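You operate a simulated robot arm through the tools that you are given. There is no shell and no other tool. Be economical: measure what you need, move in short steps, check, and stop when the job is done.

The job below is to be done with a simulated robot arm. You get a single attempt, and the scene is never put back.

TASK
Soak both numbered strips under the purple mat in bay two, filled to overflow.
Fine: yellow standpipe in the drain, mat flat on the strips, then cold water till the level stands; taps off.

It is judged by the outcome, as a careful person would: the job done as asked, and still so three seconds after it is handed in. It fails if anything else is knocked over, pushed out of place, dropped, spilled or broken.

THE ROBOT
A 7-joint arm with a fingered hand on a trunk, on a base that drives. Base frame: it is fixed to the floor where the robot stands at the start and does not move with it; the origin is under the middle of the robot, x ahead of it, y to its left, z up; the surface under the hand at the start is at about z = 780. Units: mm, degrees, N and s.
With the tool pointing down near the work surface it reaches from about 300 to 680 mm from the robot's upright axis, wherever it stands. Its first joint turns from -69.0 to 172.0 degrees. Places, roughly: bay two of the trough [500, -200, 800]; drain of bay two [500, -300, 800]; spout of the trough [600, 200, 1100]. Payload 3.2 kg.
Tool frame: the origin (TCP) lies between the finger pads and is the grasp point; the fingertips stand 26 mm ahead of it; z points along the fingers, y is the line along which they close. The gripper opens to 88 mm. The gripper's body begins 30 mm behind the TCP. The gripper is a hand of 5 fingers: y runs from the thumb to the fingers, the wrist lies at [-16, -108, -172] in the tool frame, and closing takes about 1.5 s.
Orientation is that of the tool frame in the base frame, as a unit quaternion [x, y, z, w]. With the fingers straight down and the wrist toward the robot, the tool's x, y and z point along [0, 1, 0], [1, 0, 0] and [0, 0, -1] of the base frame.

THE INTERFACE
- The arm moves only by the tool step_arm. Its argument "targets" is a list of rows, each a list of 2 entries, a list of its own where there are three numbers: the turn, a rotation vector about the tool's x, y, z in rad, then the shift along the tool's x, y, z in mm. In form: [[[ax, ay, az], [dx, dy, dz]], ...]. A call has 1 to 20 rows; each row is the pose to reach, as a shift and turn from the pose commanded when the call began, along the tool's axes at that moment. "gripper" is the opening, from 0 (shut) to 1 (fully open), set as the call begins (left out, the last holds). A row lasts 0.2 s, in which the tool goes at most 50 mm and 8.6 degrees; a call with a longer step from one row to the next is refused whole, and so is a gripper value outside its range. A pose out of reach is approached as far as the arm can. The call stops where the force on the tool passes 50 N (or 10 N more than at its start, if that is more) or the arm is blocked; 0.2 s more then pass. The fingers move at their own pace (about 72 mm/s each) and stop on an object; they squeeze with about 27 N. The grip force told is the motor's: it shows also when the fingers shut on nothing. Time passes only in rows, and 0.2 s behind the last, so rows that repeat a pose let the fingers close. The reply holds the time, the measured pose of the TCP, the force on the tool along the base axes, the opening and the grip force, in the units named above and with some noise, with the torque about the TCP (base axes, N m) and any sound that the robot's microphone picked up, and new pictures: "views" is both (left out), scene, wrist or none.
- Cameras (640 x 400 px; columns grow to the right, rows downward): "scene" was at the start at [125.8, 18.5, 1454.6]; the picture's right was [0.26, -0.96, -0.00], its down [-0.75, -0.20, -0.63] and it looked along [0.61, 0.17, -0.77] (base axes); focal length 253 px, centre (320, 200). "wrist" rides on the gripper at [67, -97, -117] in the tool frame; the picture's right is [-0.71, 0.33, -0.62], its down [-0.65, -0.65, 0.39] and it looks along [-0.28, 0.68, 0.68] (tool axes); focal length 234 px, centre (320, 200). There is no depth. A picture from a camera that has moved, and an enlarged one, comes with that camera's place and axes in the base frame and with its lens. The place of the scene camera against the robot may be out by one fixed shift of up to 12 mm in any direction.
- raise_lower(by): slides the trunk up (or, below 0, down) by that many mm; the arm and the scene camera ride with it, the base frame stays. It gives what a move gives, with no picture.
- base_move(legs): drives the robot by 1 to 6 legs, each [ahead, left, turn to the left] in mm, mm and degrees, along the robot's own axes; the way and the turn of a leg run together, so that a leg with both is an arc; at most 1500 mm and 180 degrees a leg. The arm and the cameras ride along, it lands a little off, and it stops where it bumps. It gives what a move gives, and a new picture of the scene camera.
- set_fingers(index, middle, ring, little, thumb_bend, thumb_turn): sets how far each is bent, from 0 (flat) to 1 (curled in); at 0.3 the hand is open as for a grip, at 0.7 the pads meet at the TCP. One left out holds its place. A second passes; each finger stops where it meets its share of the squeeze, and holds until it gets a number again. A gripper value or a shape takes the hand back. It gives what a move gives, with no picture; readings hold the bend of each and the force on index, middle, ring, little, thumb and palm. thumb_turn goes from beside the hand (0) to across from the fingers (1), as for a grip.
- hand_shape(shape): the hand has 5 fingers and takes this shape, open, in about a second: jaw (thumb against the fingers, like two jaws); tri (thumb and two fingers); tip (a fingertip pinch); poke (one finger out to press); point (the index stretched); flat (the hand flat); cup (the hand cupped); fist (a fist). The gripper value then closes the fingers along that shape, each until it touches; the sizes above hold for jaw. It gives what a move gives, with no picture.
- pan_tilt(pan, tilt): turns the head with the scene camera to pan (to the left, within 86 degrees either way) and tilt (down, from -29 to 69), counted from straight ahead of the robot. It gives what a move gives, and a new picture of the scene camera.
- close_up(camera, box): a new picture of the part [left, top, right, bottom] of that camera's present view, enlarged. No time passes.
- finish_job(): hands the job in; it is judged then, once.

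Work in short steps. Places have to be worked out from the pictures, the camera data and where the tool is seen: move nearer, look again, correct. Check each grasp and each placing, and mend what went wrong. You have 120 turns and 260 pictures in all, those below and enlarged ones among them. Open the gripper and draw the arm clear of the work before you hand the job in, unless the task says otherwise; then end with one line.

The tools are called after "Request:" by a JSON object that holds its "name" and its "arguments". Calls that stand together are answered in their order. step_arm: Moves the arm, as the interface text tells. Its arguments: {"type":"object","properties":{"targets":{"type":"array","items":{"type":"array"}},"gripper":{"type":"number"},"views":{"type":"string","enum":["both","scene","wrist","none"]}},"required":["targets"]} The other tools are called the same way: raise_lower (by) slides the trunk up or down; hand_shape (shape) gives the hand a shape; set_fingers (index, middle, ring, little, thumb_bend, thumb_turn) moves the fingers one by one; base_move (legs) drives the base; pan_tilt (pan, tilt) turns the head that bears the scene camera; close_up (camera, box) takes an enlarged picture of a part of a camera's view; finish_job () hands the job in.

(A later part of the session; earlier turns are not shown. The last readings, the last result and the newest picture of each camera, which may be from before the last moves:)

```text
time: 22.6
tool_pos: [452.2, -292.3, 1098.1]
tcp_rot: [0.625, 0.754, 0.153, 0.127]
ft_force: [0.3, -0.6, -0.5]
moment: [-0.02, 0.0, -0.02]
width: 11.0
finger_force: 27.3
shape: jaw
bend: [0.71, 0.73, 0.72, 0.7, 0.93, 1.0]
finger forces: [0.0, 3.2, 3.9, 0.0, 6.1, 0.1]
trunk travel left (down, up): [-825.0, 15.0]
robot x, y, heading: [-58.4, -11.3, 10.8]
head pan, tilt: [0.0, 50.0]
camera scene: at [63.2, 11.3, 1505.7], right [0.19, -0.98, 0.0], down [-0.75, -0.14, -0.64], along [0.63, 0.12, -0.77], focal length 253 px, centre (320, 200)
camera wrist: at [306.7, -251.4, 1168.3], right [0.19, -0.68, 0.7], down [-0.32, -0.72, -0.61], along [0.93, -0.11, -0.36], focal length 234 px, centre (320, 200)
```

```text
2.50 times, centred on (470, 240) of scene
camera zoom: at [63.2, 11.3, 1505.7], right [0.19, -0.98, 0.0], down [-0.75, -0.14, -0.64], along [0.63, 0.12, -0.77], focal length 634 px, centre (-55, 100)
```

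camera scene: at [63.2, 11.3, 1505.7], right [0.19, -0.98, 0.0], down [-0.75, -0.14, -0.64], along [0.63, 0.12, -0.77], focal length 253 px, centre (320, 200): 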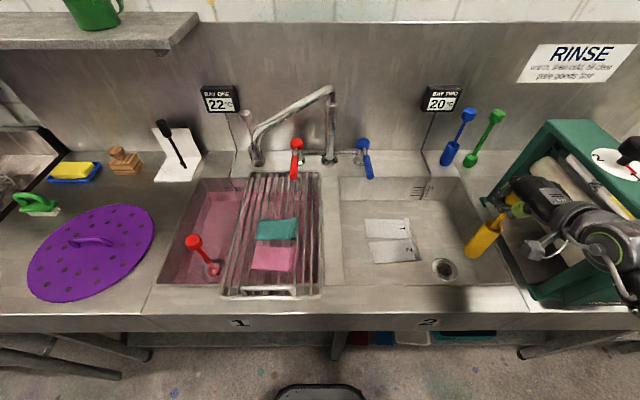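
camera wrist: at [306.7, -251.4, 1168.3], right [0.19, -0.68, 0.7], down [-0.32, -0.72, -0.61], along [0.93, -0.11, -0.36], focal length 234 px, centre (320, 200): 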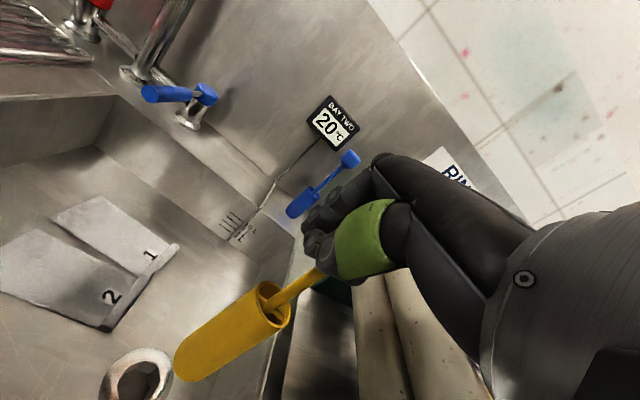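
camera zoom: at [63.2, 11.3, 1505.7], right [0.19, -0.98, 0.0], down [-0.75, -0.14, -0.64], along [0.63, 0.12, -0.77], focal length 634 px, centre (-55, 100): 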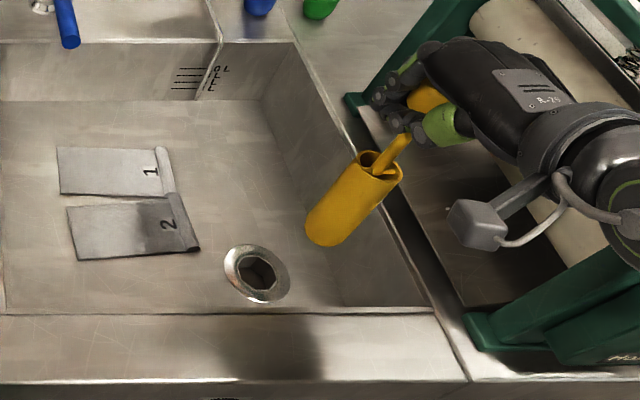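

Wrist view puts the drain at (458,-292); the pipe bottom looks ~12 mm right of it. I lower 85 mm with a small left correction, then compare in both views.

Request:
{"name": "step_arm", "arguments": {"targets": [[[0, 0, 0], [12, 4, 2]], [[0, 0, 0], [12, -8, 30]], [[0, 0, 0], [12, -19, 55]], [[0, 0, 0], [12, -29, 80]], [[0, 0, 0], [12, -29, 80]]], "views": "both"}}

Request:
{"name": "close_up", "arguments": {"camera": "scene", "box": [400, 200, 540, 300]}}

Request:
{"name": "close_up", "arguments": {"camera": "wrist", "box": [80, 220, 340, 400]}}

```text
time: 23.8
tool_pos: [453.2, -281.6, 1016.7]
tcp_rot: [0.626, 0.755, 0.152, 0.127]
ft_force: [-0.4, -0.5, -1.0]
moment: [0.01, -0.02, -0.01]
width: 10.8
finger_force: 27.1
shape: jaw
bend: [0.71, 0.73, 0.72, 0.7, 0.93, 1.0]
finger forces: [0.1, 3.0, 3.9, 0.0, 6.0, 0.0]
trunk travel left (down, up): [-825.0, 15.0]
robot x, y, heading: [-62.1, -8.9, 10.7]
head pan, tilt: [0.0, 50.0]
camera scene: at [63.6, 11.0, 1505.7], right [0.19, -0.98, 0.0], down [-0.75, -0.14, -0.64], along [0.63, 0.12, -0.77], focal length 253 px, centre (320, 200)
camera wrist: at [307.5, -240.3, 1085.4], right [0.19, -0.68, 0.7], down [-0.32, -0.72, -0.61], along [0.93, -0.11, -0.36], focal length 234 px, centre (320, 200)
```

scene: 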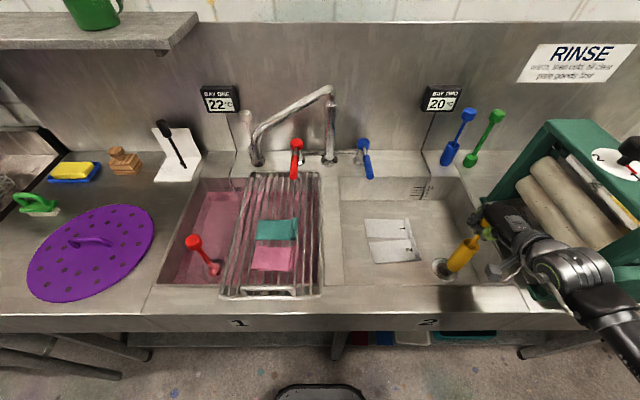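
wrist: 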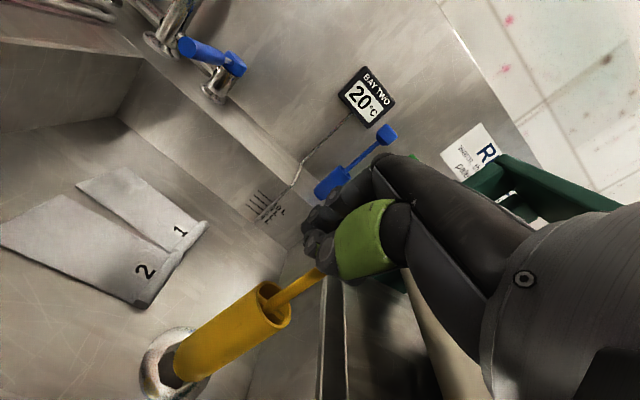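

```text
4.00 times, centred on (470, 250) of scene
camera zoom: at [63.6, 11.0, 1505.7], right [0.19, -0.98, 0.0], down [-0.75, -0.14, -0.64], along [0.63, 0.12, -0.77], focal length 1014 px, centre (-280, 0)
```

zoom: 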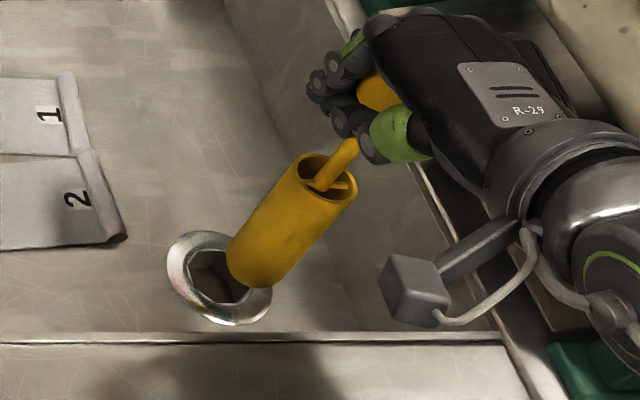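

```text
2.22 times, centred on (210, 310) of wrist
camera zoom: at [307.5, -240.3, 1085.4], right [0.19, -0.68, 0.7], down [-0.32, -0.72, -0.61], along [0.93, -0.11, -0.36], focal length 520 px, centre (564, -44)
```

zoom: 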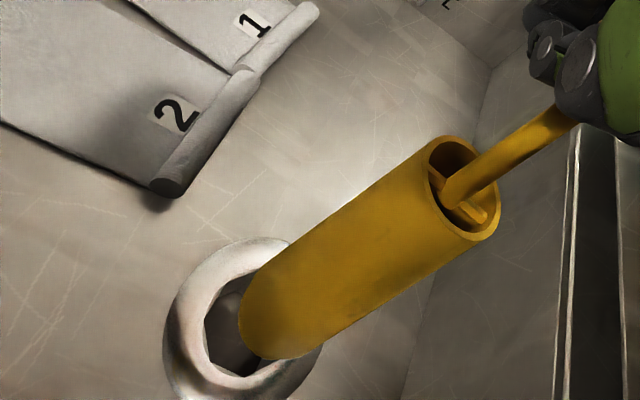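

Nearly over the hole. Both views together suggest about 10 mm forward, 2 mm left; I correct and lower 25 mm more.

Request:
{"name": "step_arm", "arguments": {"targets": [[[0, 0, 0], [2, 9, 4]], [[0, 0, 0], [2, 4, 16]], [[0, 0, 0], [2, 0, 27]], [[0, 0, 0], [2, 0, 27]]], "views": "none"}}

Request:
{"name": "close_up", "arguments": {"camera": "scene", "box": [400, 200, 540, 300]}}

Request:
{"name": "close_up", "arguments": {"camera": "wrist", "box": [80, 220, 340, 400]}}

```text
time: 24.8
tool_pos: [464.8, -276.1, 989.5]
tcp_rot: [0.626, 0.755, 0.152, 0.127]
ft_force: [-0.7, 0.1, -0.7]
moment: [0.02, -0.02, 0.0]
width: 10.9
finger_force: 27.0
shape: jaw
bend: [0.71, 0.73, 0.72, 0.7, 0.93, 1.0]
finger forces: [0.0, 3.0, 3.8, 0.1, 6.0, 0.1]
trunk travel left (down, up): [-825.0, 15.0]
robot x, y, heading: [-63.8, -10.4, 10.4]
head pan, tilt: [0.0, 50.0]
```

```text
4.00 times, centred on (470, 250) of scene
camera zoom: at [63.7, 11.0, 1505.7], right [0.19, -0.98, 0.0], down [-0.75, -0.14, -0.64], along [0.63, 0.12, -0.77], focal length 1014 px, centre (-280, 0)
```

zoom: 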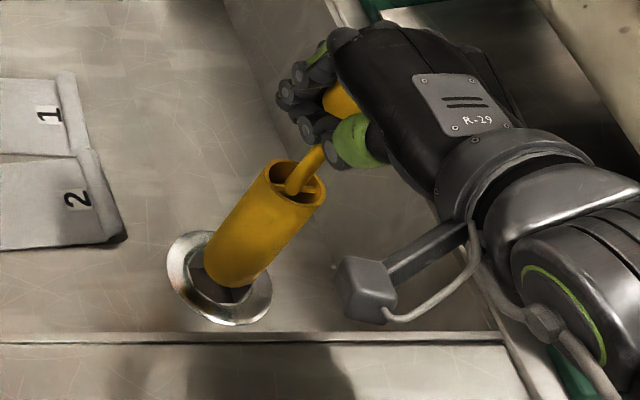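

```text
2.22 times, centred on (210, 310) of wrist
camera zoom: at [319.1, -235.3, 1058.8], right [0.19, -0.68, 0.7], down [-0.32, -0.72, -0.61], along [0.93, -0.11, -0.36], focal length 520 px, centre (564, -44)
```

zoom: 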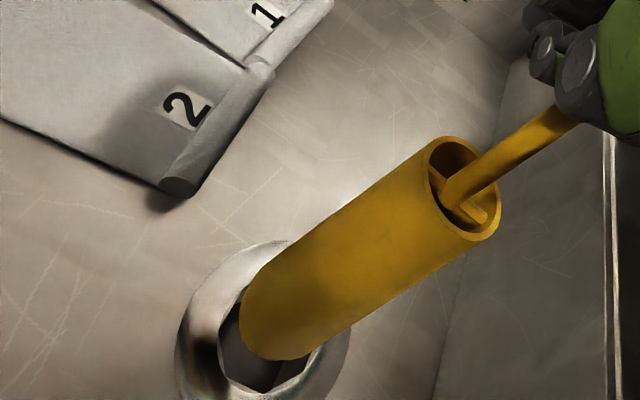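

Very close: alignment error now looks like a few mm at most. Shift 3 mm right, lower 12 mm and check again.

Request:
{"name": "step_arm", "arguments": {"targets": [[[0, 0, 0], [-3, -2, 5]], [[0, 0, 0], [-3, -5, 11]], [[0, 0, 0], [-3, -5, 11]]], "views": "none"}}

Request:
{"name": "close_up", "arguments": {"camera": "scene", "box": [410, 230, 500, 290]}}

Request:
{"name": "close_up", "arguments": {"camera": "wrist", "box": [80, 220, 340, 400]}}

```text
time: 25.6
tool_pos: [463.1, -280.4, 976.8]
tcp_rot: [0.625, 0.755, 0.153, 0.126]
ft_force: [-0.3, -0.1, -0.9]
moment: [0.03, 0.0, 0.01]
width: 11.0
finger_force: 27.2
shape: jaw
bend: [0.71, 0.73, 0.72, 0.7, 0.93, 1.0]
finger forces: [0.0, 3.1, 3.8, 0.0, 6.0, 0.0]
trunk travel left (down, up): [-825.0, 15.0]
robot x, y, heading: [-63.1, -12.3, 10.8]
head pan, tilt: [0.0, 50.0]
```

```text
6.67 times, centred on (455, 260) of scene
camera zoom: at [63.9, 11.0, 1505.6], right [0.19, -0.98, 0.0], down [-0.75, -0.14, -0.64], along [0.63, 0.12, -0.77], focal length 1689 px, centre (-580, -200)
```

zoom: 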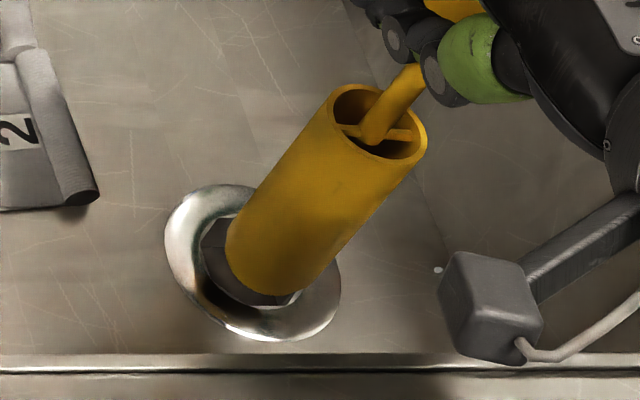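

```text
2.22 times, centred on (210, 310) of wrist
camera zoom: at [318.1, -239.3, 1046.7], right [0.19, -0.68, 0.7], down [-0.32, -0.72, -0.61], along [0.93, -0.11, -0.36], focal length 520 px, centre (564, -44)
```

zoom: 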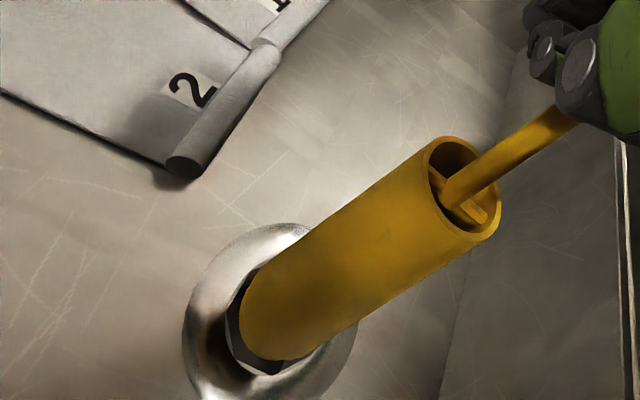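

Aligned to a few mm. I continue down gently with force watched.

Request:
{"name": "step_arm", "arguments": {"targets": [[[0, 0, 0], [0, 1, 6]], [[0, 0, 0], [0, -1, 11]], [[0, 0, 0], [0, -1, 11]]], "views": "none"}}

Request:
{"name": "close_up", "arguments": {"camera": "scene", "box": [410, 230, 500, 290]}}

Request:
{"name": "close_up", "arguments": {"camera": "wrist", "box": [80, 220, 340, 400]}}

```text
time: 26.4
tool_pos: [466.5, -279.0, 967.2]
tcp_rot: [0.625, 0.754, 0.154, 0.127]
ft_force: [0.1, -0.8, -0.5]
moment: [-0.02, 0.01, -0.02]
width: 10.9
finger_force: 26.9
shape: jaw
bend: [0.71, 0.73, 0.72, 0.7, 0.93, 1.0]
finger forces: [0.0, 3.0, 3.7, 0.1, 5.9, 0.0]
trunk travel left (down, up): [-825.0, 15.0]
robot x, y, heading: [-67.4, -11.8, 10.8]
head pan, tilt: [0.0, 50.0]
```

```text
6.67 times, centred on (455, 260) of scene
camera zoom: at [63.9, 11.0, 1505.6], right [0.19, -0.98, 0.0], down [-0.75, -0.14, -0.64], along [0.63, 0.12, -0.77], focal length 1689 px, centre (-580, -200)
```

zoom: 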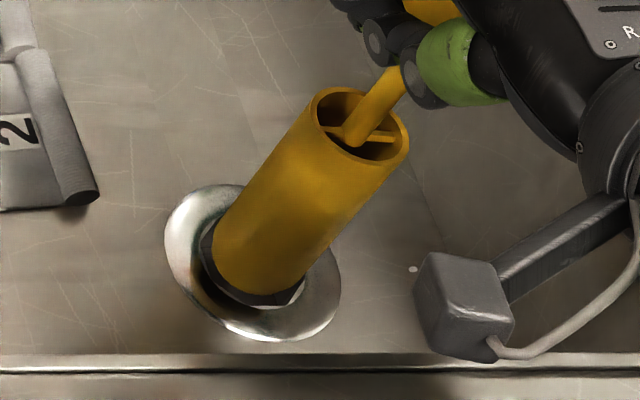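

```text
2.22 times, centred on (210, 310) of wrist
camera zoom: at [322.3, -237.5, 1037.0], right [0.19, -0.68, 0.7], down [-0.32, -0.72, -0.61], along [0.93, -0.11, -0.36], focal length 520 px, centre (564, -44)
```

zoom: 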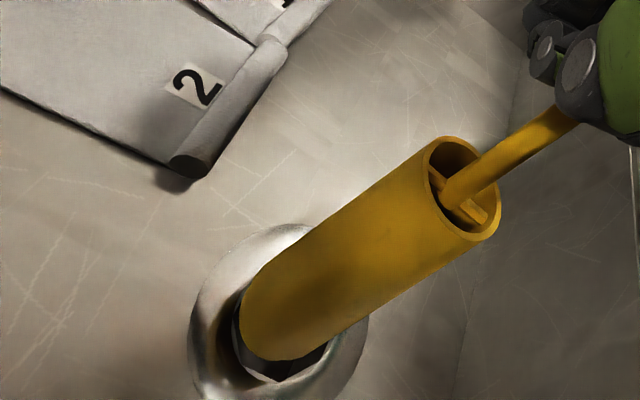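

Still good. Lower another 10 mm.

Request:
{"name": "step_arm", "arguments": {"targets": [[[0, 0, 0], [-1, -2, 5]], [[0, 0, 0], [-2, -4, 9]], [[0, 0, 0], [-2, -4, 9]]], "views": "none"}}

Request:
{"name": "close_up", "arguments": {"camera": "scene", "box": [410, 230, 500, 290]}}

Request:
{"name": "close_up", "arguments": {"camera": "wrist", "box": [80, 220, 340, 400]}}

```text
time: 27.2
tool_pos: [465.7, -280.2, 956.8]
tcp_rot: [0.626, 0.754, 0.153, 0.127]
ft_force: [-0.2, -0.4, -1.5]
moment: [-0.02, -0.01, 0.0]
width: 10.8
finger_force: 27.0
shape: jaw
bend: [0.71, 0.73, 0.72, 0.7, 0.93, 1.0]
finger forces: [0.1, 3.1, 3.7, 0.0, 5.9, 0.0]
trunk travel left (down, up): [-825.0, 15.0]
robot x, y, heading: [-61.3, -11.6, 10.8]
head pan, tilt: [0.0, 50.0]
```

```text
6.67 times, centred on (455, 260) of scene
camera zoom: at [63.9, 11.0, 1505.6], right [0.19, -0.98, 0.0], down [-0.75, -0.14, -0.64], along [0.63, 0.12, -0.77], focal length 1689 px, centre (-580, -200)
```

zoom: 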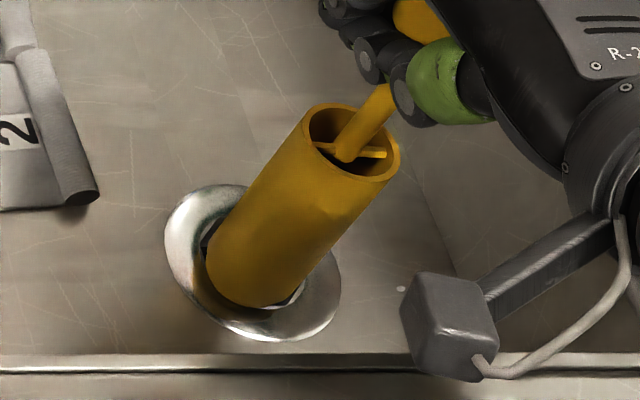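

```text
2.22 times, centred on (210, 310) of wrist
camera zoom: at [321.6, -238.6, 1026.1], right [0.19, -0.68, 0.7], down [-0.32, -0.72, -0.61], along [0.93, -0.11, -0.36], focal length 520 px, centre (564, -44)
```

zoom: 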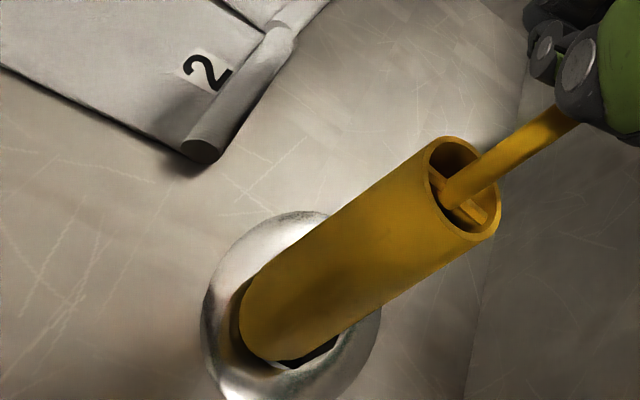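

Pipe rim is at the hole; wrist view suggests shifting ~3 mm right and 2 forward. Lower 8 mm more.

Request:
{"name": "step_arm", "arguments": {"targets": [[[0, 0, 0], [-3, 2, 1]], [[0, 0, 0], [-3, 0, 5]], [[0, 0, 0], [-3, -1, 9]], [[0, 0, 0], [-3, -1, 9]]], "views": "none"}}

Request:
{"name": "close_up", "arguments": {"camera": "scene", "box": [410, 230, 500, 290]}}

Request:
{"name": "close_up", "arguments": {"camera": "wrist", "box": [80, 220, 340, 400]}}

```text
time: 28.2
tool_pos: [470.6, -283.8, 949.8]
tcp_rot: [0.625, 0.755, 0.153, 0.126]
ft_force: [-0.4, 0.6, 0.1]
moment: [-0.03, -0.03, 0.0]
width: 11.1
finger_force: 27.2
shape: jaw
bend: [0.71, 0.73, 0.72, 0.7, 0.93, 1.0]
finger forces: [0.0, 2.9, 3.8, 0.0, 5.9, 0.0]
trunk travel left (down, up): [-825.0, 15.0]
robot x, y, heading: [-60.5, -10.9, 10.8]
head pan, tilt: [0.0, 50.0]
```

```text
6.67 times, centred on (455, 260) of scene
camera zoom: at [63.9, 11.0, 1505.6], right [0.19, -0.98, 0.0], down [-0.75, -0.14, -0.64], along [0.63, 0.12, -0.77], focal length 1689 px, centre (-580, -200)
```

zoom: 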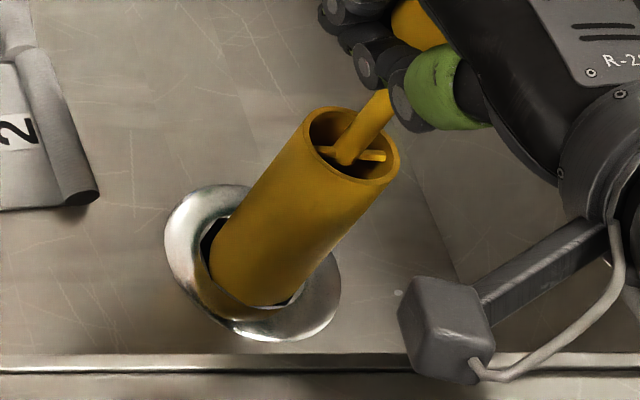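

```text
2.22 times, centred on (210, 310) of wrist
camera zoom: at [324.6, -241.9, 1018.0], right [0.19, -0.68, 0.7], down [-0.32, -0.72, -0.61], along [0.93, -0.11, -0.36], focal length 520 px, centre (564, -44)
```

zoom: 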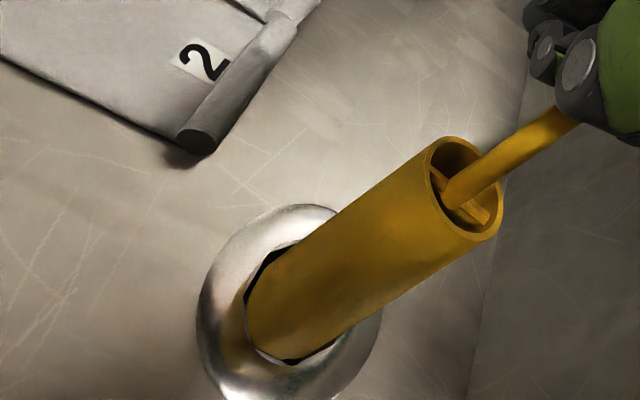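

The bottom edge is now cut by the hole's rim: it is entering. Continue down gently.

Request:
{"name": "step_arm", "arguments": {"targets": [[[0, 0, 0], [0, -2, 5]], [[0, 0, 0], [0, -4, 9]], [[0, 0, 0], [0, -6, 14]], [[0, 0, 0], [0, -6, 14]]], "views": "none"}}

Request:
{"name": "close_up", "arguments": {"camera": "scene", "box": [410, 230, 500, 290]}}

Request:
{"name": "close_up", "arguments": {"camera": "wrist", "box": [80, 220, 340, 400]}}

```text
time: 29.2
tool_pos: [469.8, -283.3, 933.4]
tcp_rot: [0.625, 0.755, 0.153, 0.127]
ft_force: [-0.2, 0.2, -1.3]
moment: [-0.01, -0.04, 0.0]
width: 10.8
finger_force: 26.8
shape: jaw
bend: [0.71, 0.73, 0.72, 0.7, 0.93, 1.0]
finger forces: [0.0, 2.9, 3.7, 0.1, 6.0, 0.0]
trunk travel left (down, up): [-825.0, 15.0]
robot x, y, heading: [-61.9, -11.2, 11.0]
head pan, tilt: [0.0, 50.0]
```

```text
6.67 times, centred on (455, 260) of scene
camera zoom: at [63.9, 10.9, 1505.6], right [0.19, -0.98, 0.0], down [-0.75, -0.14, -0.64], along [0.63, 0.12, -0.77], focal length 1689 px, centre (-580, -200)
```

zoom: 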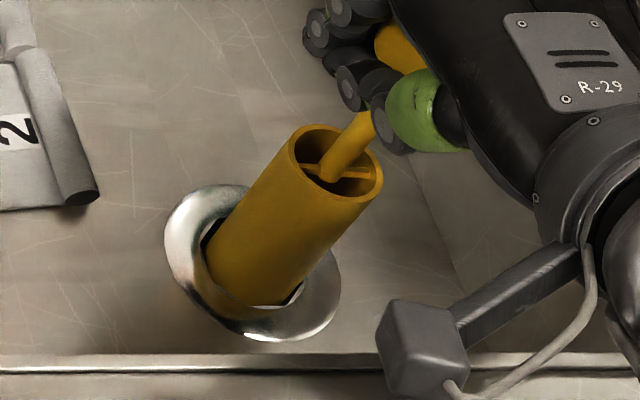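

```text
2.22 times, centred on (210, 310) of wrist
camera zoom: at [324.5, -242.4, 1001.9], right [0.19, -0.68, 0.7], down [-0.32, -0.72, -0.61], along [0.93, -0.11, -0.36], focal length 520 px, centre (564, -44)
```

zoom: 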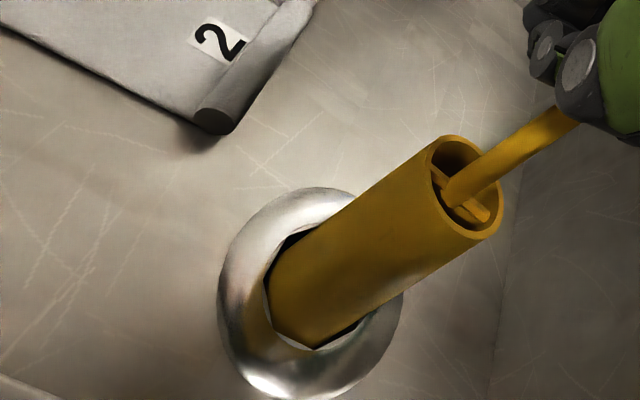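

It is going in (about 15 mm). Continue until it seats.

Request:
{"name": "step_arm", "arguments": {"targets": [[[0, 0, 0], [0, -2, 5]], [[0, 0, 0], [0, -4, 9]], [[0, 0, 0], [0, -6, 14]], [[0, 0, 0], [0, -8, 19]], [[0, 0, 0], [0, -8, 19]]], "views": "none"}}

Request:
{"name": "close_up", "arguments": {"camera": "scene", "box": [400, 200, 540, 300]}}

Request:
{"name": "close_up", "arguments": {"camera": "wrist", "box": [80, 180, 400, 400]}}

```text
time: 30.4
tool_pos: [470.2, -284.1, 913.8]
tcp_rot: [0.625, 0.755, 0.153, 0.127]
ft_force: [-0.9, 0.0, -1.2]
moment: [-0.02, 0.03, 0.0]
width: 9.9
finger_force: 27.0
shape: jaw
bend: [0.71, 0.73, 0.7, 0.7, 0.92, 1.0]
finger forces: [0.0, 0.1, 0.1, 0.0, 0.1, 0.0]
trunk travel left (down, up): [-825.0, 15.0]
robot x, y, heading: [-62.4, -12.2, 11.1]
head pan, tilt: [0.0, 50.0]
```

```text
4.00 times, centred on (470, 250) of scene
camera zoom: at [63.7, 11.0, 1505.6], right [0.19, -0.98, 0.0], down [-0.75, -0.14, -0.64], along [0.63, 0.12, -0.77], focal length 1014 px, centre (-280, 0)
```

zoom: 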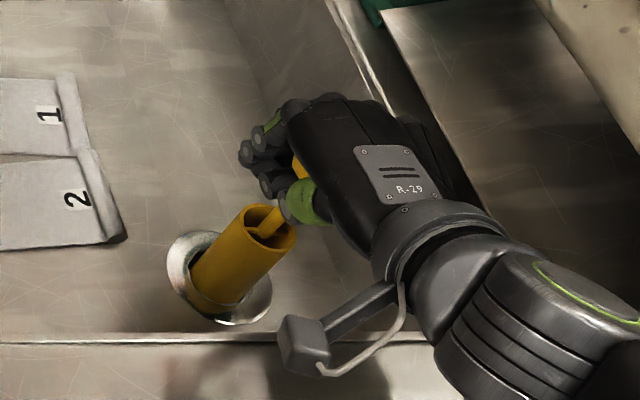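

```text
1.82 times, centred on (240, 290) of wrist
camera zoom: at [324.9, -242.4, 982.5], right [0.19, -0.68, 0.7], down [-0.32, -0.72, -0.61], along [0.93, -0.11, -0.36], focal length 426 px, centre (466, 36)
```

zoom: 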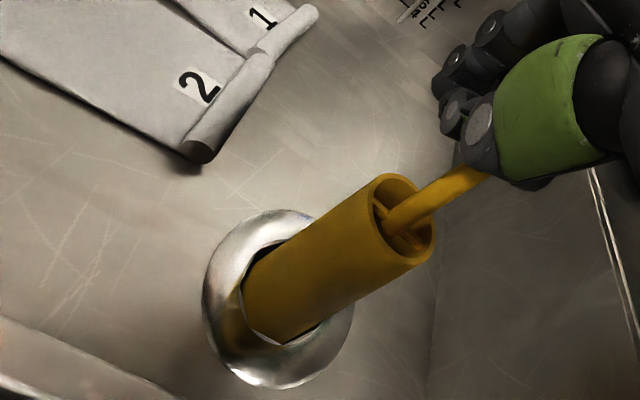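

Finger forces dropped to zero: the pipe has bottomed out and the hand slid on the rod. Open the hand and check the pipe.

Request:
{"name": "step_arm", "arguments": {"targets": [[[0, 0, 0], [0, 0, 0]], [[0, 0, 0], [0, 0, 0]], [[0, 0, 0], [0, 0, 0]], [[0, 0, 0], [0, 0, 0]], [[0, 0, 0], [0, 0, 0]]], "gripper": 0.8, "views": "both"}}

Request:
{"name": "close_up", "arguments": {"camera": "scene", "box": [400, 200, 540, 300]}}

```text
time: 31.6
tool_pos: [469.5, -285.1, 913.6]
tcp_rot: [0.624, 0.755, 0.153, 0.127]
ft_force: [-0.1, -0.6, -1.2]
moment: [0.0, 0.0, -0.01]
width: 70.0
finger_force: 0.0
shape: jaw
bend: [0.38, 0.33, 0.27, 0.37, 0.09, 0.98]
finger forces: [0.0, 0.0, 0.0, 0.0, 0.0, 0.1]
trunk travel left (down, up): [-825.0, 15.0]
robot x, y, heading: [-63.1, -12.3, 10.9]
head pan, tilt: [0.0, 50.0]
camera scene: at [63.8, 11.0, 1505.6], right [0.19, -0.98, 0.0], down [-0.75, -0.14, -0.64], along [0.63, 0.12, -0.77], focal length 253 px, centre (320, 200)
camera wrist: at [324.9, -242.4, 982.6], right [0.19, -0.68, 0.7], down [-0.32, -0.72, -0.61], along [0.93, -0.11, -0.36], focal length 234 px, centre (320, 200)
```

scene: 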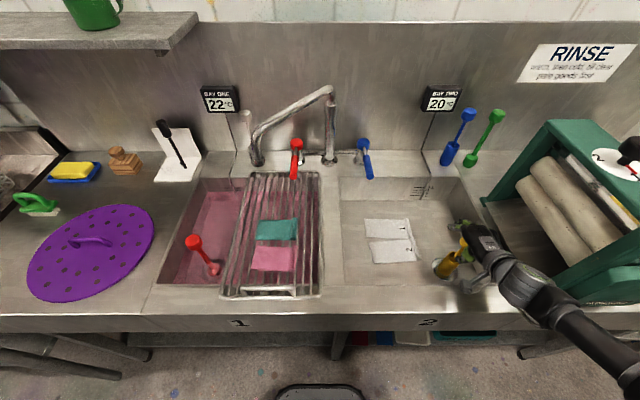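
wrist: 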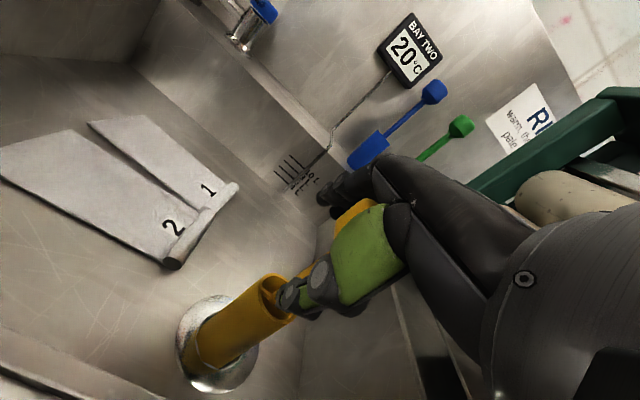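

```text
4.00 times, centred on (470, 250) of scene
camera zoom: at [63.8, 11.0, 1505.6], right [0.19, -0.98, 0.0], down [-0.75, -0.14, -0.64], along [0.63, 0.12, -0.77], focal length 1014 px, centre (-280, 0)
```

zoom: 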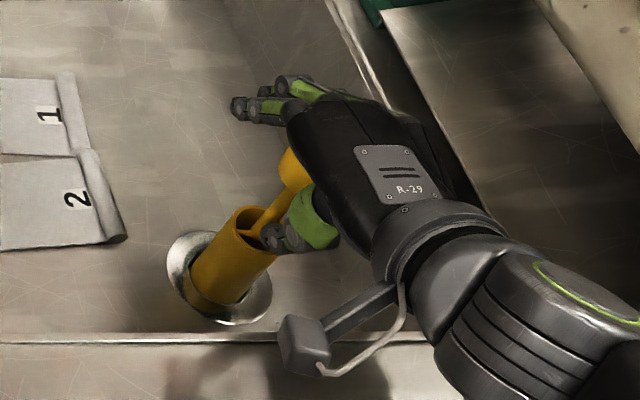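

Released; the pipe stands in the drain. Lift straight up clear of the knob.

Request:
{"name": "step_arm", "arguments": {"targets": [[[0, 0, 0], [0, -4, -2]], [[0, 0, 0], [0, 2, -16]], [[0, 0, 0], [0, 10, -35]], [[0, 0, 0], [0, 21, -60]], [[0, 0, 0], [0, 35, -92]], [[0, 0, 0], [0, 54, -138]], [[0, 0, 0], [0, 64, -160]]], "views": "both"}}

Request:
{"name": "close_up", "arguments": {"camera": "scene", "box": [400, 200, 540, 300]}}

```text
time: 33.2
tool_pos: [467.9, -281.5, 1085.7]
tcp_rot: [0.623, 0.756, 0.152, 0.128]
ft_force: [0.3, 0.3, 0.4]
moment: [-0.03, 0.01, 0.0]
width: 70.2
finger_force: 0.0
shape: jaw
bend: [0.38, 0.33, 0.27, 0.37, 0.09, 0.98]
finger forces: [0.0, 0.0, 0.0, 0.0, 0.0, 0.0]
trunk travel left (down, up): [-825.0, 15.0]
robot x, y, heading: [-64.8, -8.0, 10.8]
head pan, tilt: [0.0, 50.0]
camera scene: at [64.0, 13.0, 1505.5], right [0.19, -0.98, 0.0], down [-0.75, -0.14, -0.64], along [0.63, 0.12, -0.77], focal length 253 px, centre (320, 200)
camera wrist: at [322.0, -240.4, 1155.2], right [0.19, -0.68, 0.71], down [-0.32, -0.72, -0.61], along [0.93, -0.11, -0.36], focal length 234 px, centre (320, 200)
```

scene: 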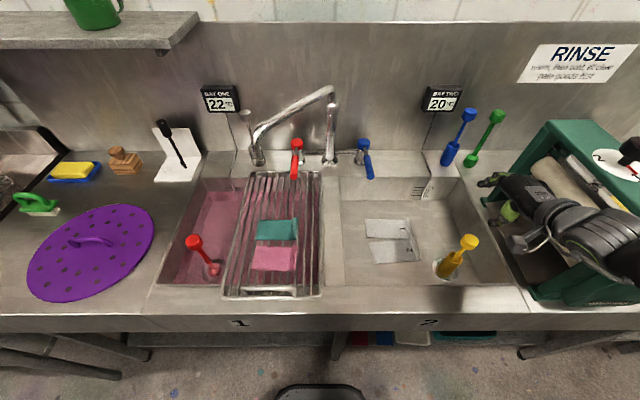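
wrist: 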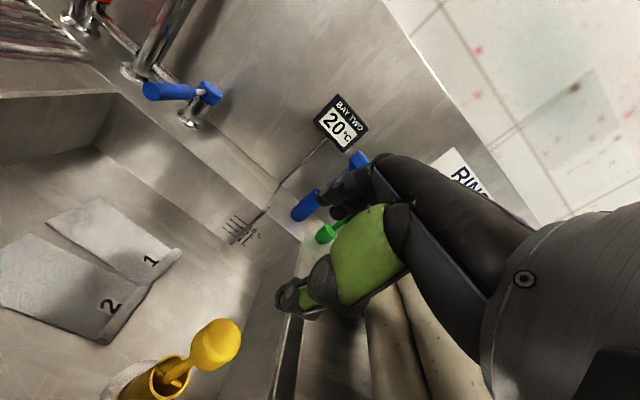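

```text
4.00 times, centred on (470, 250) of scene
camera zoom: at [64.0, 13.0, 1505.5], right [0.19, -0.98, 0.0], down [-0.75, -0.14, -0.64], along [0.63, 0.12, -0.77], focal length 1014 px, centre (-280, 0)
```

zoom: 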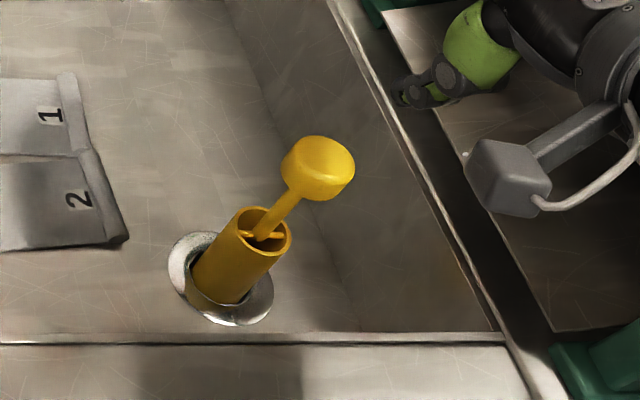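

The pipe stands upright in the drain (knob, tube and drain line up with vertical). Next the mat: I drive left about 720 mm, hand held high, to bring its handle in front of the arm.

Request:
{"name": "base_move", "arguments": {"legs": [[0, 360, 0], [0, 360, 0]]}}

Request:
{"name": "pan_tilt", "arguments": {"pan": -10, "tilt": 50}}

```text
time: 37.5
tool_pos: [330.0, 444.6, 1086.0]
tcp_rot: [0.622, 0.757, 0.154, 0.126]
ft_force: [-0.2, 0.8, -0.2]
moment: [-0.02, 0.01, 0.02]
width: 70.2
finger_force: 0.0
shape: jaw
bend: [0.38, 0.33, 0.27, 0.37, 0.09, 0.98]
finger forces: [0.0, 0.0, 0.0, 0.0, 0.1, 0.0]
trunk travel left (down, up): [-825.0, 15.0]
robot x, y, heading: [-201.1, 710.3, 11.2]
head pan, tilt: [0.0, 50.0]
camera scene: at [-75.4, 737.0, 1505.6], right [0.19, -0.98, 0.0], down [-0.75, -0.15, -0.64], along [0.63, 0.12, -0.77], focal length 253 px, centre (320, 200)
```

scene: 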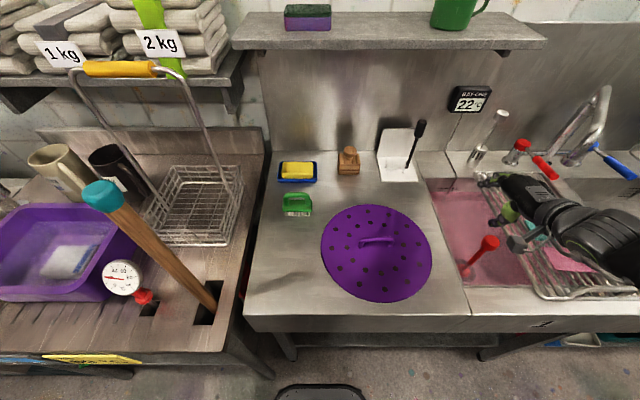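

```text
time: 38.3
tool_pos: [329.8, 445.5, 1085.2]
tcp_rot: [0.623, 0.756, 0.154, 0.127]
ft_force: [0.0, 0.3, 0.2]
moment: [-0.01, -0.01, -0.02]
width: 70.4
finger_force: 0.0
shape: jaw
bend: [0.38, 0.33, 0.27, 0.37, 0.09, 0.98]
finger forces: [0.0, 0.0, 0.0, 0.0, 0.0, 0.0]
trunk travel left (down, up): [-825.0, 15.0]
robot x, y, heading: [-200.6, 715.6, 11.1]
head pan, tilt: [-10.0, 50.0]
camera scene: at [-74.1, 724.3, 1505.7], right [0.02, -1.0, 0.0], down [-0.77, -0.02, -0.64], along [0.64, 0.01, -0.77], focal length 253 px, centre (320, 200)
```

scene: 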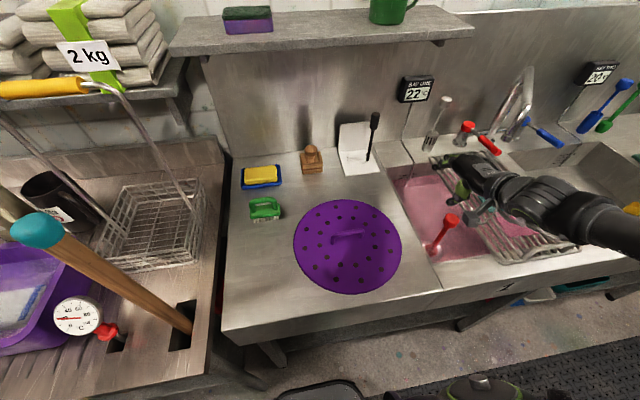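

The mat is in front now, handle at about (258,660,950), bar running left-right. I swing the hand above it and turn the fingers straight down.

Request:
{"name": "step_arm", "arguments": {"targets": [[[0.1, 0, 0], [45, -8, 2]], [[0.2, 0, 0], [90, -16, 4]], [[0.3, 0, 0], [135, -24, 7]], [[0.4, 0, 0], [180, -30, 9]], [[0.4, 0, 0], [225, -37, 11]], [[0.4, 0, 0], [225, -37, 11]]], "gripper": 0.75, "views": "both"}}

Request:
{"name": "close_up", "arguments": {"camera": "scene", "box": [270, 180, 430, 310]}}

```text
time: 39.7
tool_pos: [255.5, 662.9, 1060.9]
tcp_rot: [0.636, 0.772, 0.0, 0.0]
ft_force: [-0.1, 0.4, 0.4]
moment: [0.02, 0.01, 0.01]
width: 66.1
finger_force: 0.1
shape: jaw
bend: [0.39, 0.34, 0.27, 0.38, 0.08, 0.98]
finger forces: [0.0, 0.0, 0.1, 0.0, 0.1, 0.0]
trunk travel left (down, up): [-825.0, 15.0]
robot x, y, heading: [-200.7, 713.9, 11.2]
head pan, tilt: [-10.0, 50.0]
camera scene: at [-74.3, 722.8, 1505.7], right [0.02, -1.0, 0.0], down [-0.77, -0.01, -0.64], along [0.64, 0.01, -0.77], focal length 253 px, centre (320, 200)
camera wrist: at [147.4, 711.4, 1176.8], right [0.46, -0.63, 0.62], down [-0.52, -0.76, -0.39], along [0.72, -0.14, -0.68], focal length 234 px, centre (320, 200)
```

scene: 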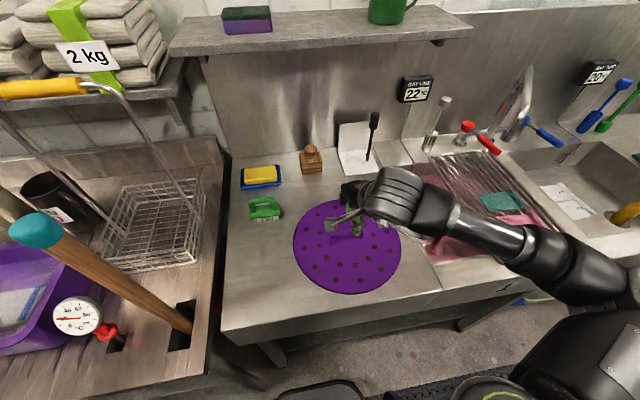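
wrist: 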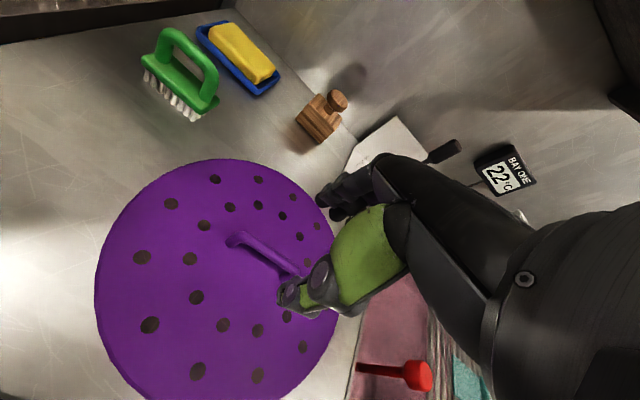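

```text
3.08 times, centred on (350, 245) of scene
camera zoom: at [-74.3, 722.8, 1505.7], right [0.02, -1.0, 0.0], down [-0.77, -0.01, -0.64], along [0.64, 0.01, -0.77], focal length 780 px, centre (228, 62)
```

zoom: 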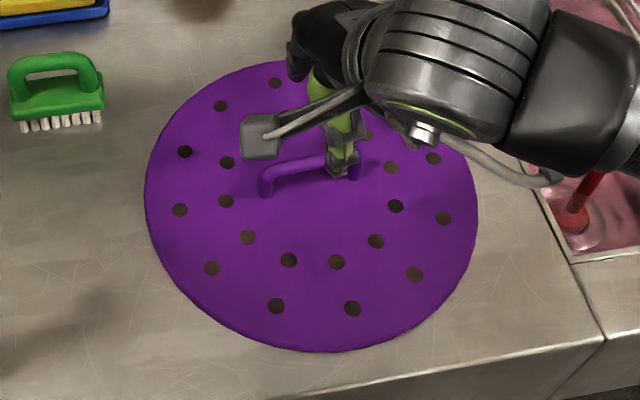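

Straight above the handle. I descend until the fingertips are just above the bar and look.

Request:
{"name": "step_arm", "arguments": {"targets": [[[0, 0, 0], [0, 2, 35]], [[0, 0, 0], [-2, 2, 70]], [[0, 0, 0], [-2, 2, 70]]], "views": "wrist"}}

Request:
{"name": "close_up", "arguments": {"camera": "wrist", "box": [180, 160, 420, 340]}}

Request:
{"name": "close_up", "arguments": {"camera": "scene", "box": [290, 180, 410, 290]}}

```text
time: 40.5
tool_pos: [257.2, 659.9, 991.3]
tcp_rot: [0.636, 0.772, 0.0, 0.0]
ft_force: [-0.6, 0.2, -0.2]
moment: [0.01, -0.01, 0.01]
width: 66.4
finger_force: 0.0
shape: jaw
bend: [0.39, 0.34, 0.27, 0.38, 0.08, 0.98]
finger forces: [0.1, 0.0, 0.0, 0.0, 0.1, 0.0]
trunk travel left (down, up): [-825.0, 15.0]
robot x, y, heading: [-201.2, 711.6, 11.1]
head pan, tilt: [-10.0, 50.0]
camera wrist: at [150.3, 708.5, 1107.0], right [0.46, -0.63, 0.62], down [-0.52, -0.76, -0.39], along [0.72, -0.14, -0.68], focal length 234 px, centre (320, 200)
```

wrist: 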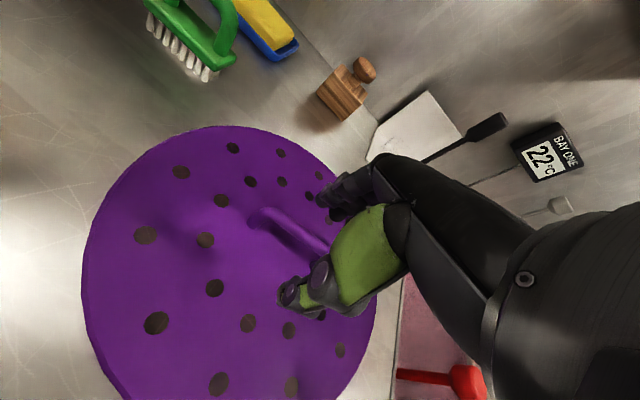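

```text
2.22 times, centred on (300, 250) of wrist
camera zoom: at [150.3, 708.5, 1107.0], right [0.46, -0.63, 0.62], down [-0.52, -0.76, -0.39], along [0.72, -0.14, -0.68], focal length 520 px, centre (364, 89)
```

zoom: 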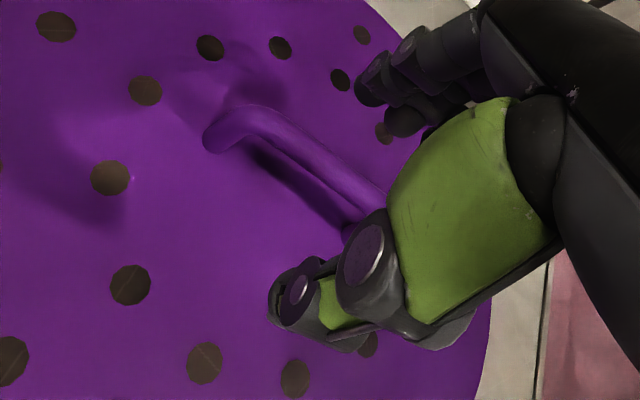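

```text
3.64 times, centred on (350, 235) of scene
camera zoom: at [-74.3, 724.4, 1505.7], right [0.02, -1.0, 0.0], down [-0.77, -0.01, -0.64], along [0.64, 0.01, -0.77], focal length 921 px, centre (211, 73)
```

zoom: 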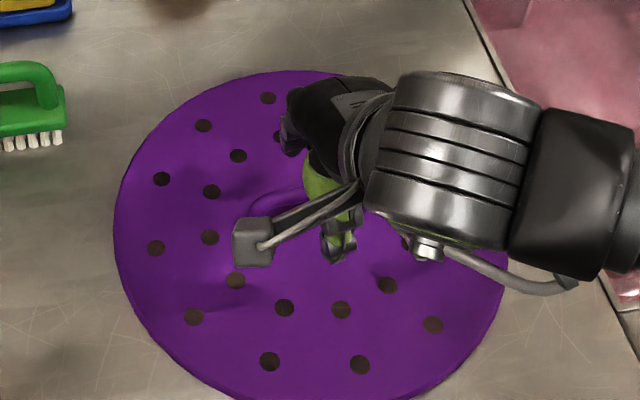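

The bar lies ~8 mm ahead of centre. I shift forward 8 mm and descend 28 mm around it, then close.

Request:
{"name": "step_arm", "arguments": {"targets": [[[0, 0, 0], [0, 8, 0]], [[0, 0, 0], [0, 8, 15]], [[0, 0, 0], [0, 8, 28]], [[0, 0, 0], [0, 8, 28]]], "views": "wrist"}}

Request:
{"name": "close_up", "arguments": {"camera": "wrist", "box": [180, 160, 420, 340]}}

```text
time: 41.5
tool_pos: [266.9, 661.1, 962.7]
tcp_rot: [0.635, 0.772, 0.0, 0.0]
ft_force: [0.9, -0.3, -0.5]
moment: [-0.02, -0.03, 0.0]
width: 66.3
finger_force: 0.1
shape: jaw
bend: [0.39, 0.34, 0.27, 0.38, 0.08, 0.98]
finger forces: [0.1, 0.0, 0.0, 0.0, 0.0, 0.0]
trunk travel left (down, up): [-825.0, 15.0]
robot x, y, heading: [-205.4, 717.5, 10.9]
head pan, tilt: [-10.0, 50.0]
camera wrist: at [158.9, 708.8, 1079.6], right [0.46, -0.63, 0.62], down [-0.52, -0.76, -0.39], along [0.72, -0.14, -0.68], focal length 234 px, centre (320, 200)
```

wrist: 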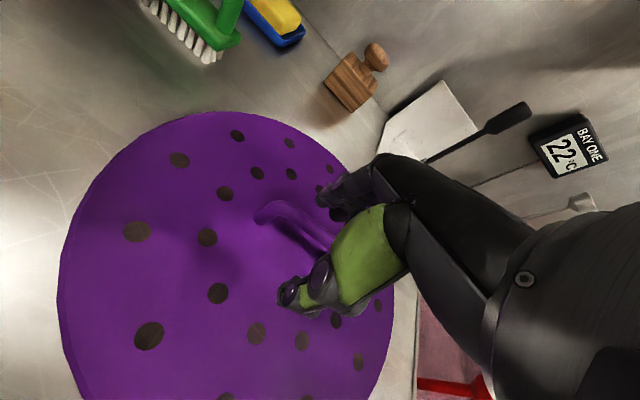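

```text
2.22 times, centred on (300, 250) of wrist
camera zoom: at [158.9, 708.8, 1079.6], right [0.46, -0.63, 0.62], down [-0.52, -0.76, -0.39], along [0.72, -0.14, -0.68], focal length 520 px, centre (364, 89)
```

zoom: 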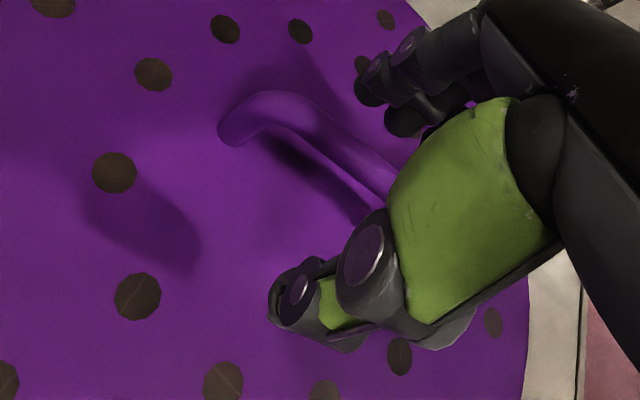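

The bar runs between thumb and fingers. Shift 4 mm forward and close.

Request:
{"name": "step_arm", "arguments": {"targets": [[[0, 0, 0], [0, 4, 2]], [[0, 0, 0], [0, 4, 2]], [[0, 0, 0], [0, 4, 2]], [[0, 0, 0], [0, 4, 2]], [[0, 0, 0], [0, 4, 2]], [[0, 0, 0], [0, 4, 2]], [[0, 0, 0], [0, 4, 2]], [[0, 0, 0], [0, 4, 2]]], "gripper": 0, "views": "wrist"}}

Request:
{"name": "close_up", "arguments": {"camera": "wrist", "box": [180, 160, 420, 340]}}

```text
time: 43.3
tool_pos: [271.3, 661.5, 959.2]
tcp_rot: [0.635, 0.773, 0.001, 0.0]
ft_force: [-1.1, -0.1, 0.0]
moment: [-0.01, 0.0, 0.03]
width: 8.1
finger_force: 26.7
shape: jaw
bend: [0.61, 0.54, 0.73, 0.65, 0.8, 1.0]
finger forces: [12.9, 6.4, 2.8, 0.0, 22.0, 0.0]
trunk travel left (down, up): [-825.0, 15.0]
robot x, y, heading: [-200.7, 711.0, 11.1]
head pan, tilt: [-10.0, 50.0]
camera wrist: at [163.3, 709.0, 1076.6], right [0.46, -0.63, 0.62], down [-0.52, -0.76, -0.39], along [0.72, -0.14, -0.68], focal length 234 px, centre (320, 200)
```

wrist: 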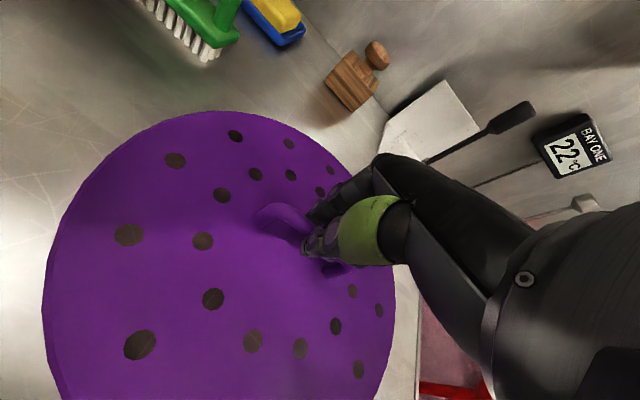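

```text
2.22 times, centred on (300, 250) of wrist
camera zoom: at [163.3, 709.0, 1076.6], right [0.46, -0.63, 0.62], down [-0.52, -0.76, -0.39], along [0.72, -0.14, -0.68], focal length 520 px, centre (364, 89)
```

zoom: 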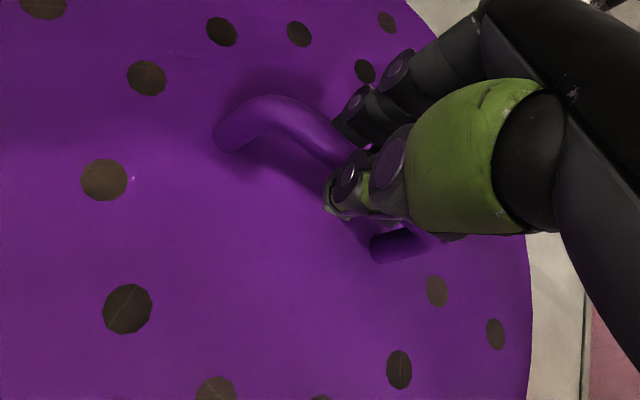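

Firm grip on the bar (thumb 22 N, index and middle opposing). Lift gently 100 mm and check that the mat hangs level.

Request:
{"name": "step_arm", "arguments": {"targets": [[[0, 0, 0], [0, 0, -10]], [[0, 0, 0], [0, 0, -25]], [[0, 0, 0], [0, 0, -45]], [[0, 0, 0], [0, 0, -70]], [[0, 0, 0], [0, 0, -100]], [[0, 0, 0], [0, 0, -100]]], "views": "both"}}

```text
time: 44.7
tool_pos: [271.7, 661.1, 1059.3]
tcp_rot: [0.635, 0.772, 0.0, 0.0]
ft_force: [0.0, -1.2, -2.8]
moment: [0.01, 0.04, -0.06]
width: 8.2
finger_force: 27.0
shape: jaw
bend: [0.61, 0.54, 0.73, 0.65, 0.8, 1.0]
finger forces: [14.0, 6.0, 2.7, 0.0, 22.7, 0.0]
trunk travel left (down, up): [-825.0, 15.0]
robot x, y, heading: [-203.1, 712.3, 11.2]
head pan, tilt: [-10.0, 50.0]
camera scene: at [-73.3, 723.9, 1505.6], right [0.02, -1.0, 0.0], down [-0.77, -0.01, -0.64], along [0.64, 0.01, -0.77], focal length 253 px, centre (320, 200)
camera wrist: at [163.7, 708.7, 1176.9], right [0.46, -0.63, 0.62], down [-0.52, -0.76, -0.39], along [0.72, -0.14, -0.68], focal length 234 px, centre (320, 200)
```

scene: 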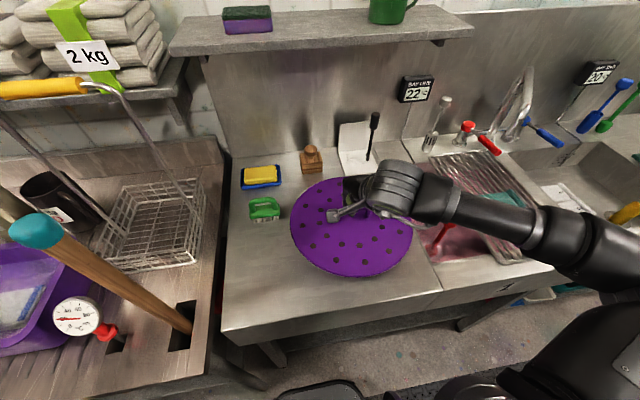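
wrist: 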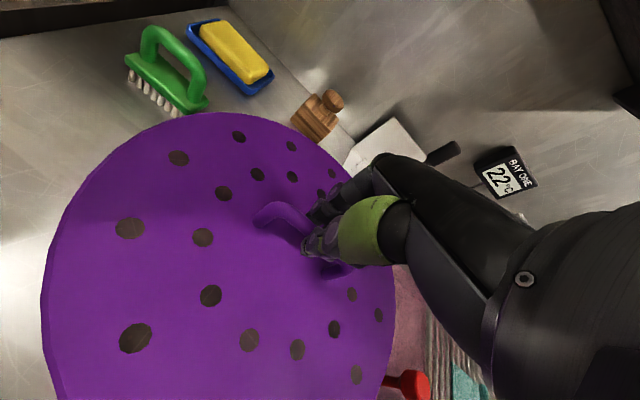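

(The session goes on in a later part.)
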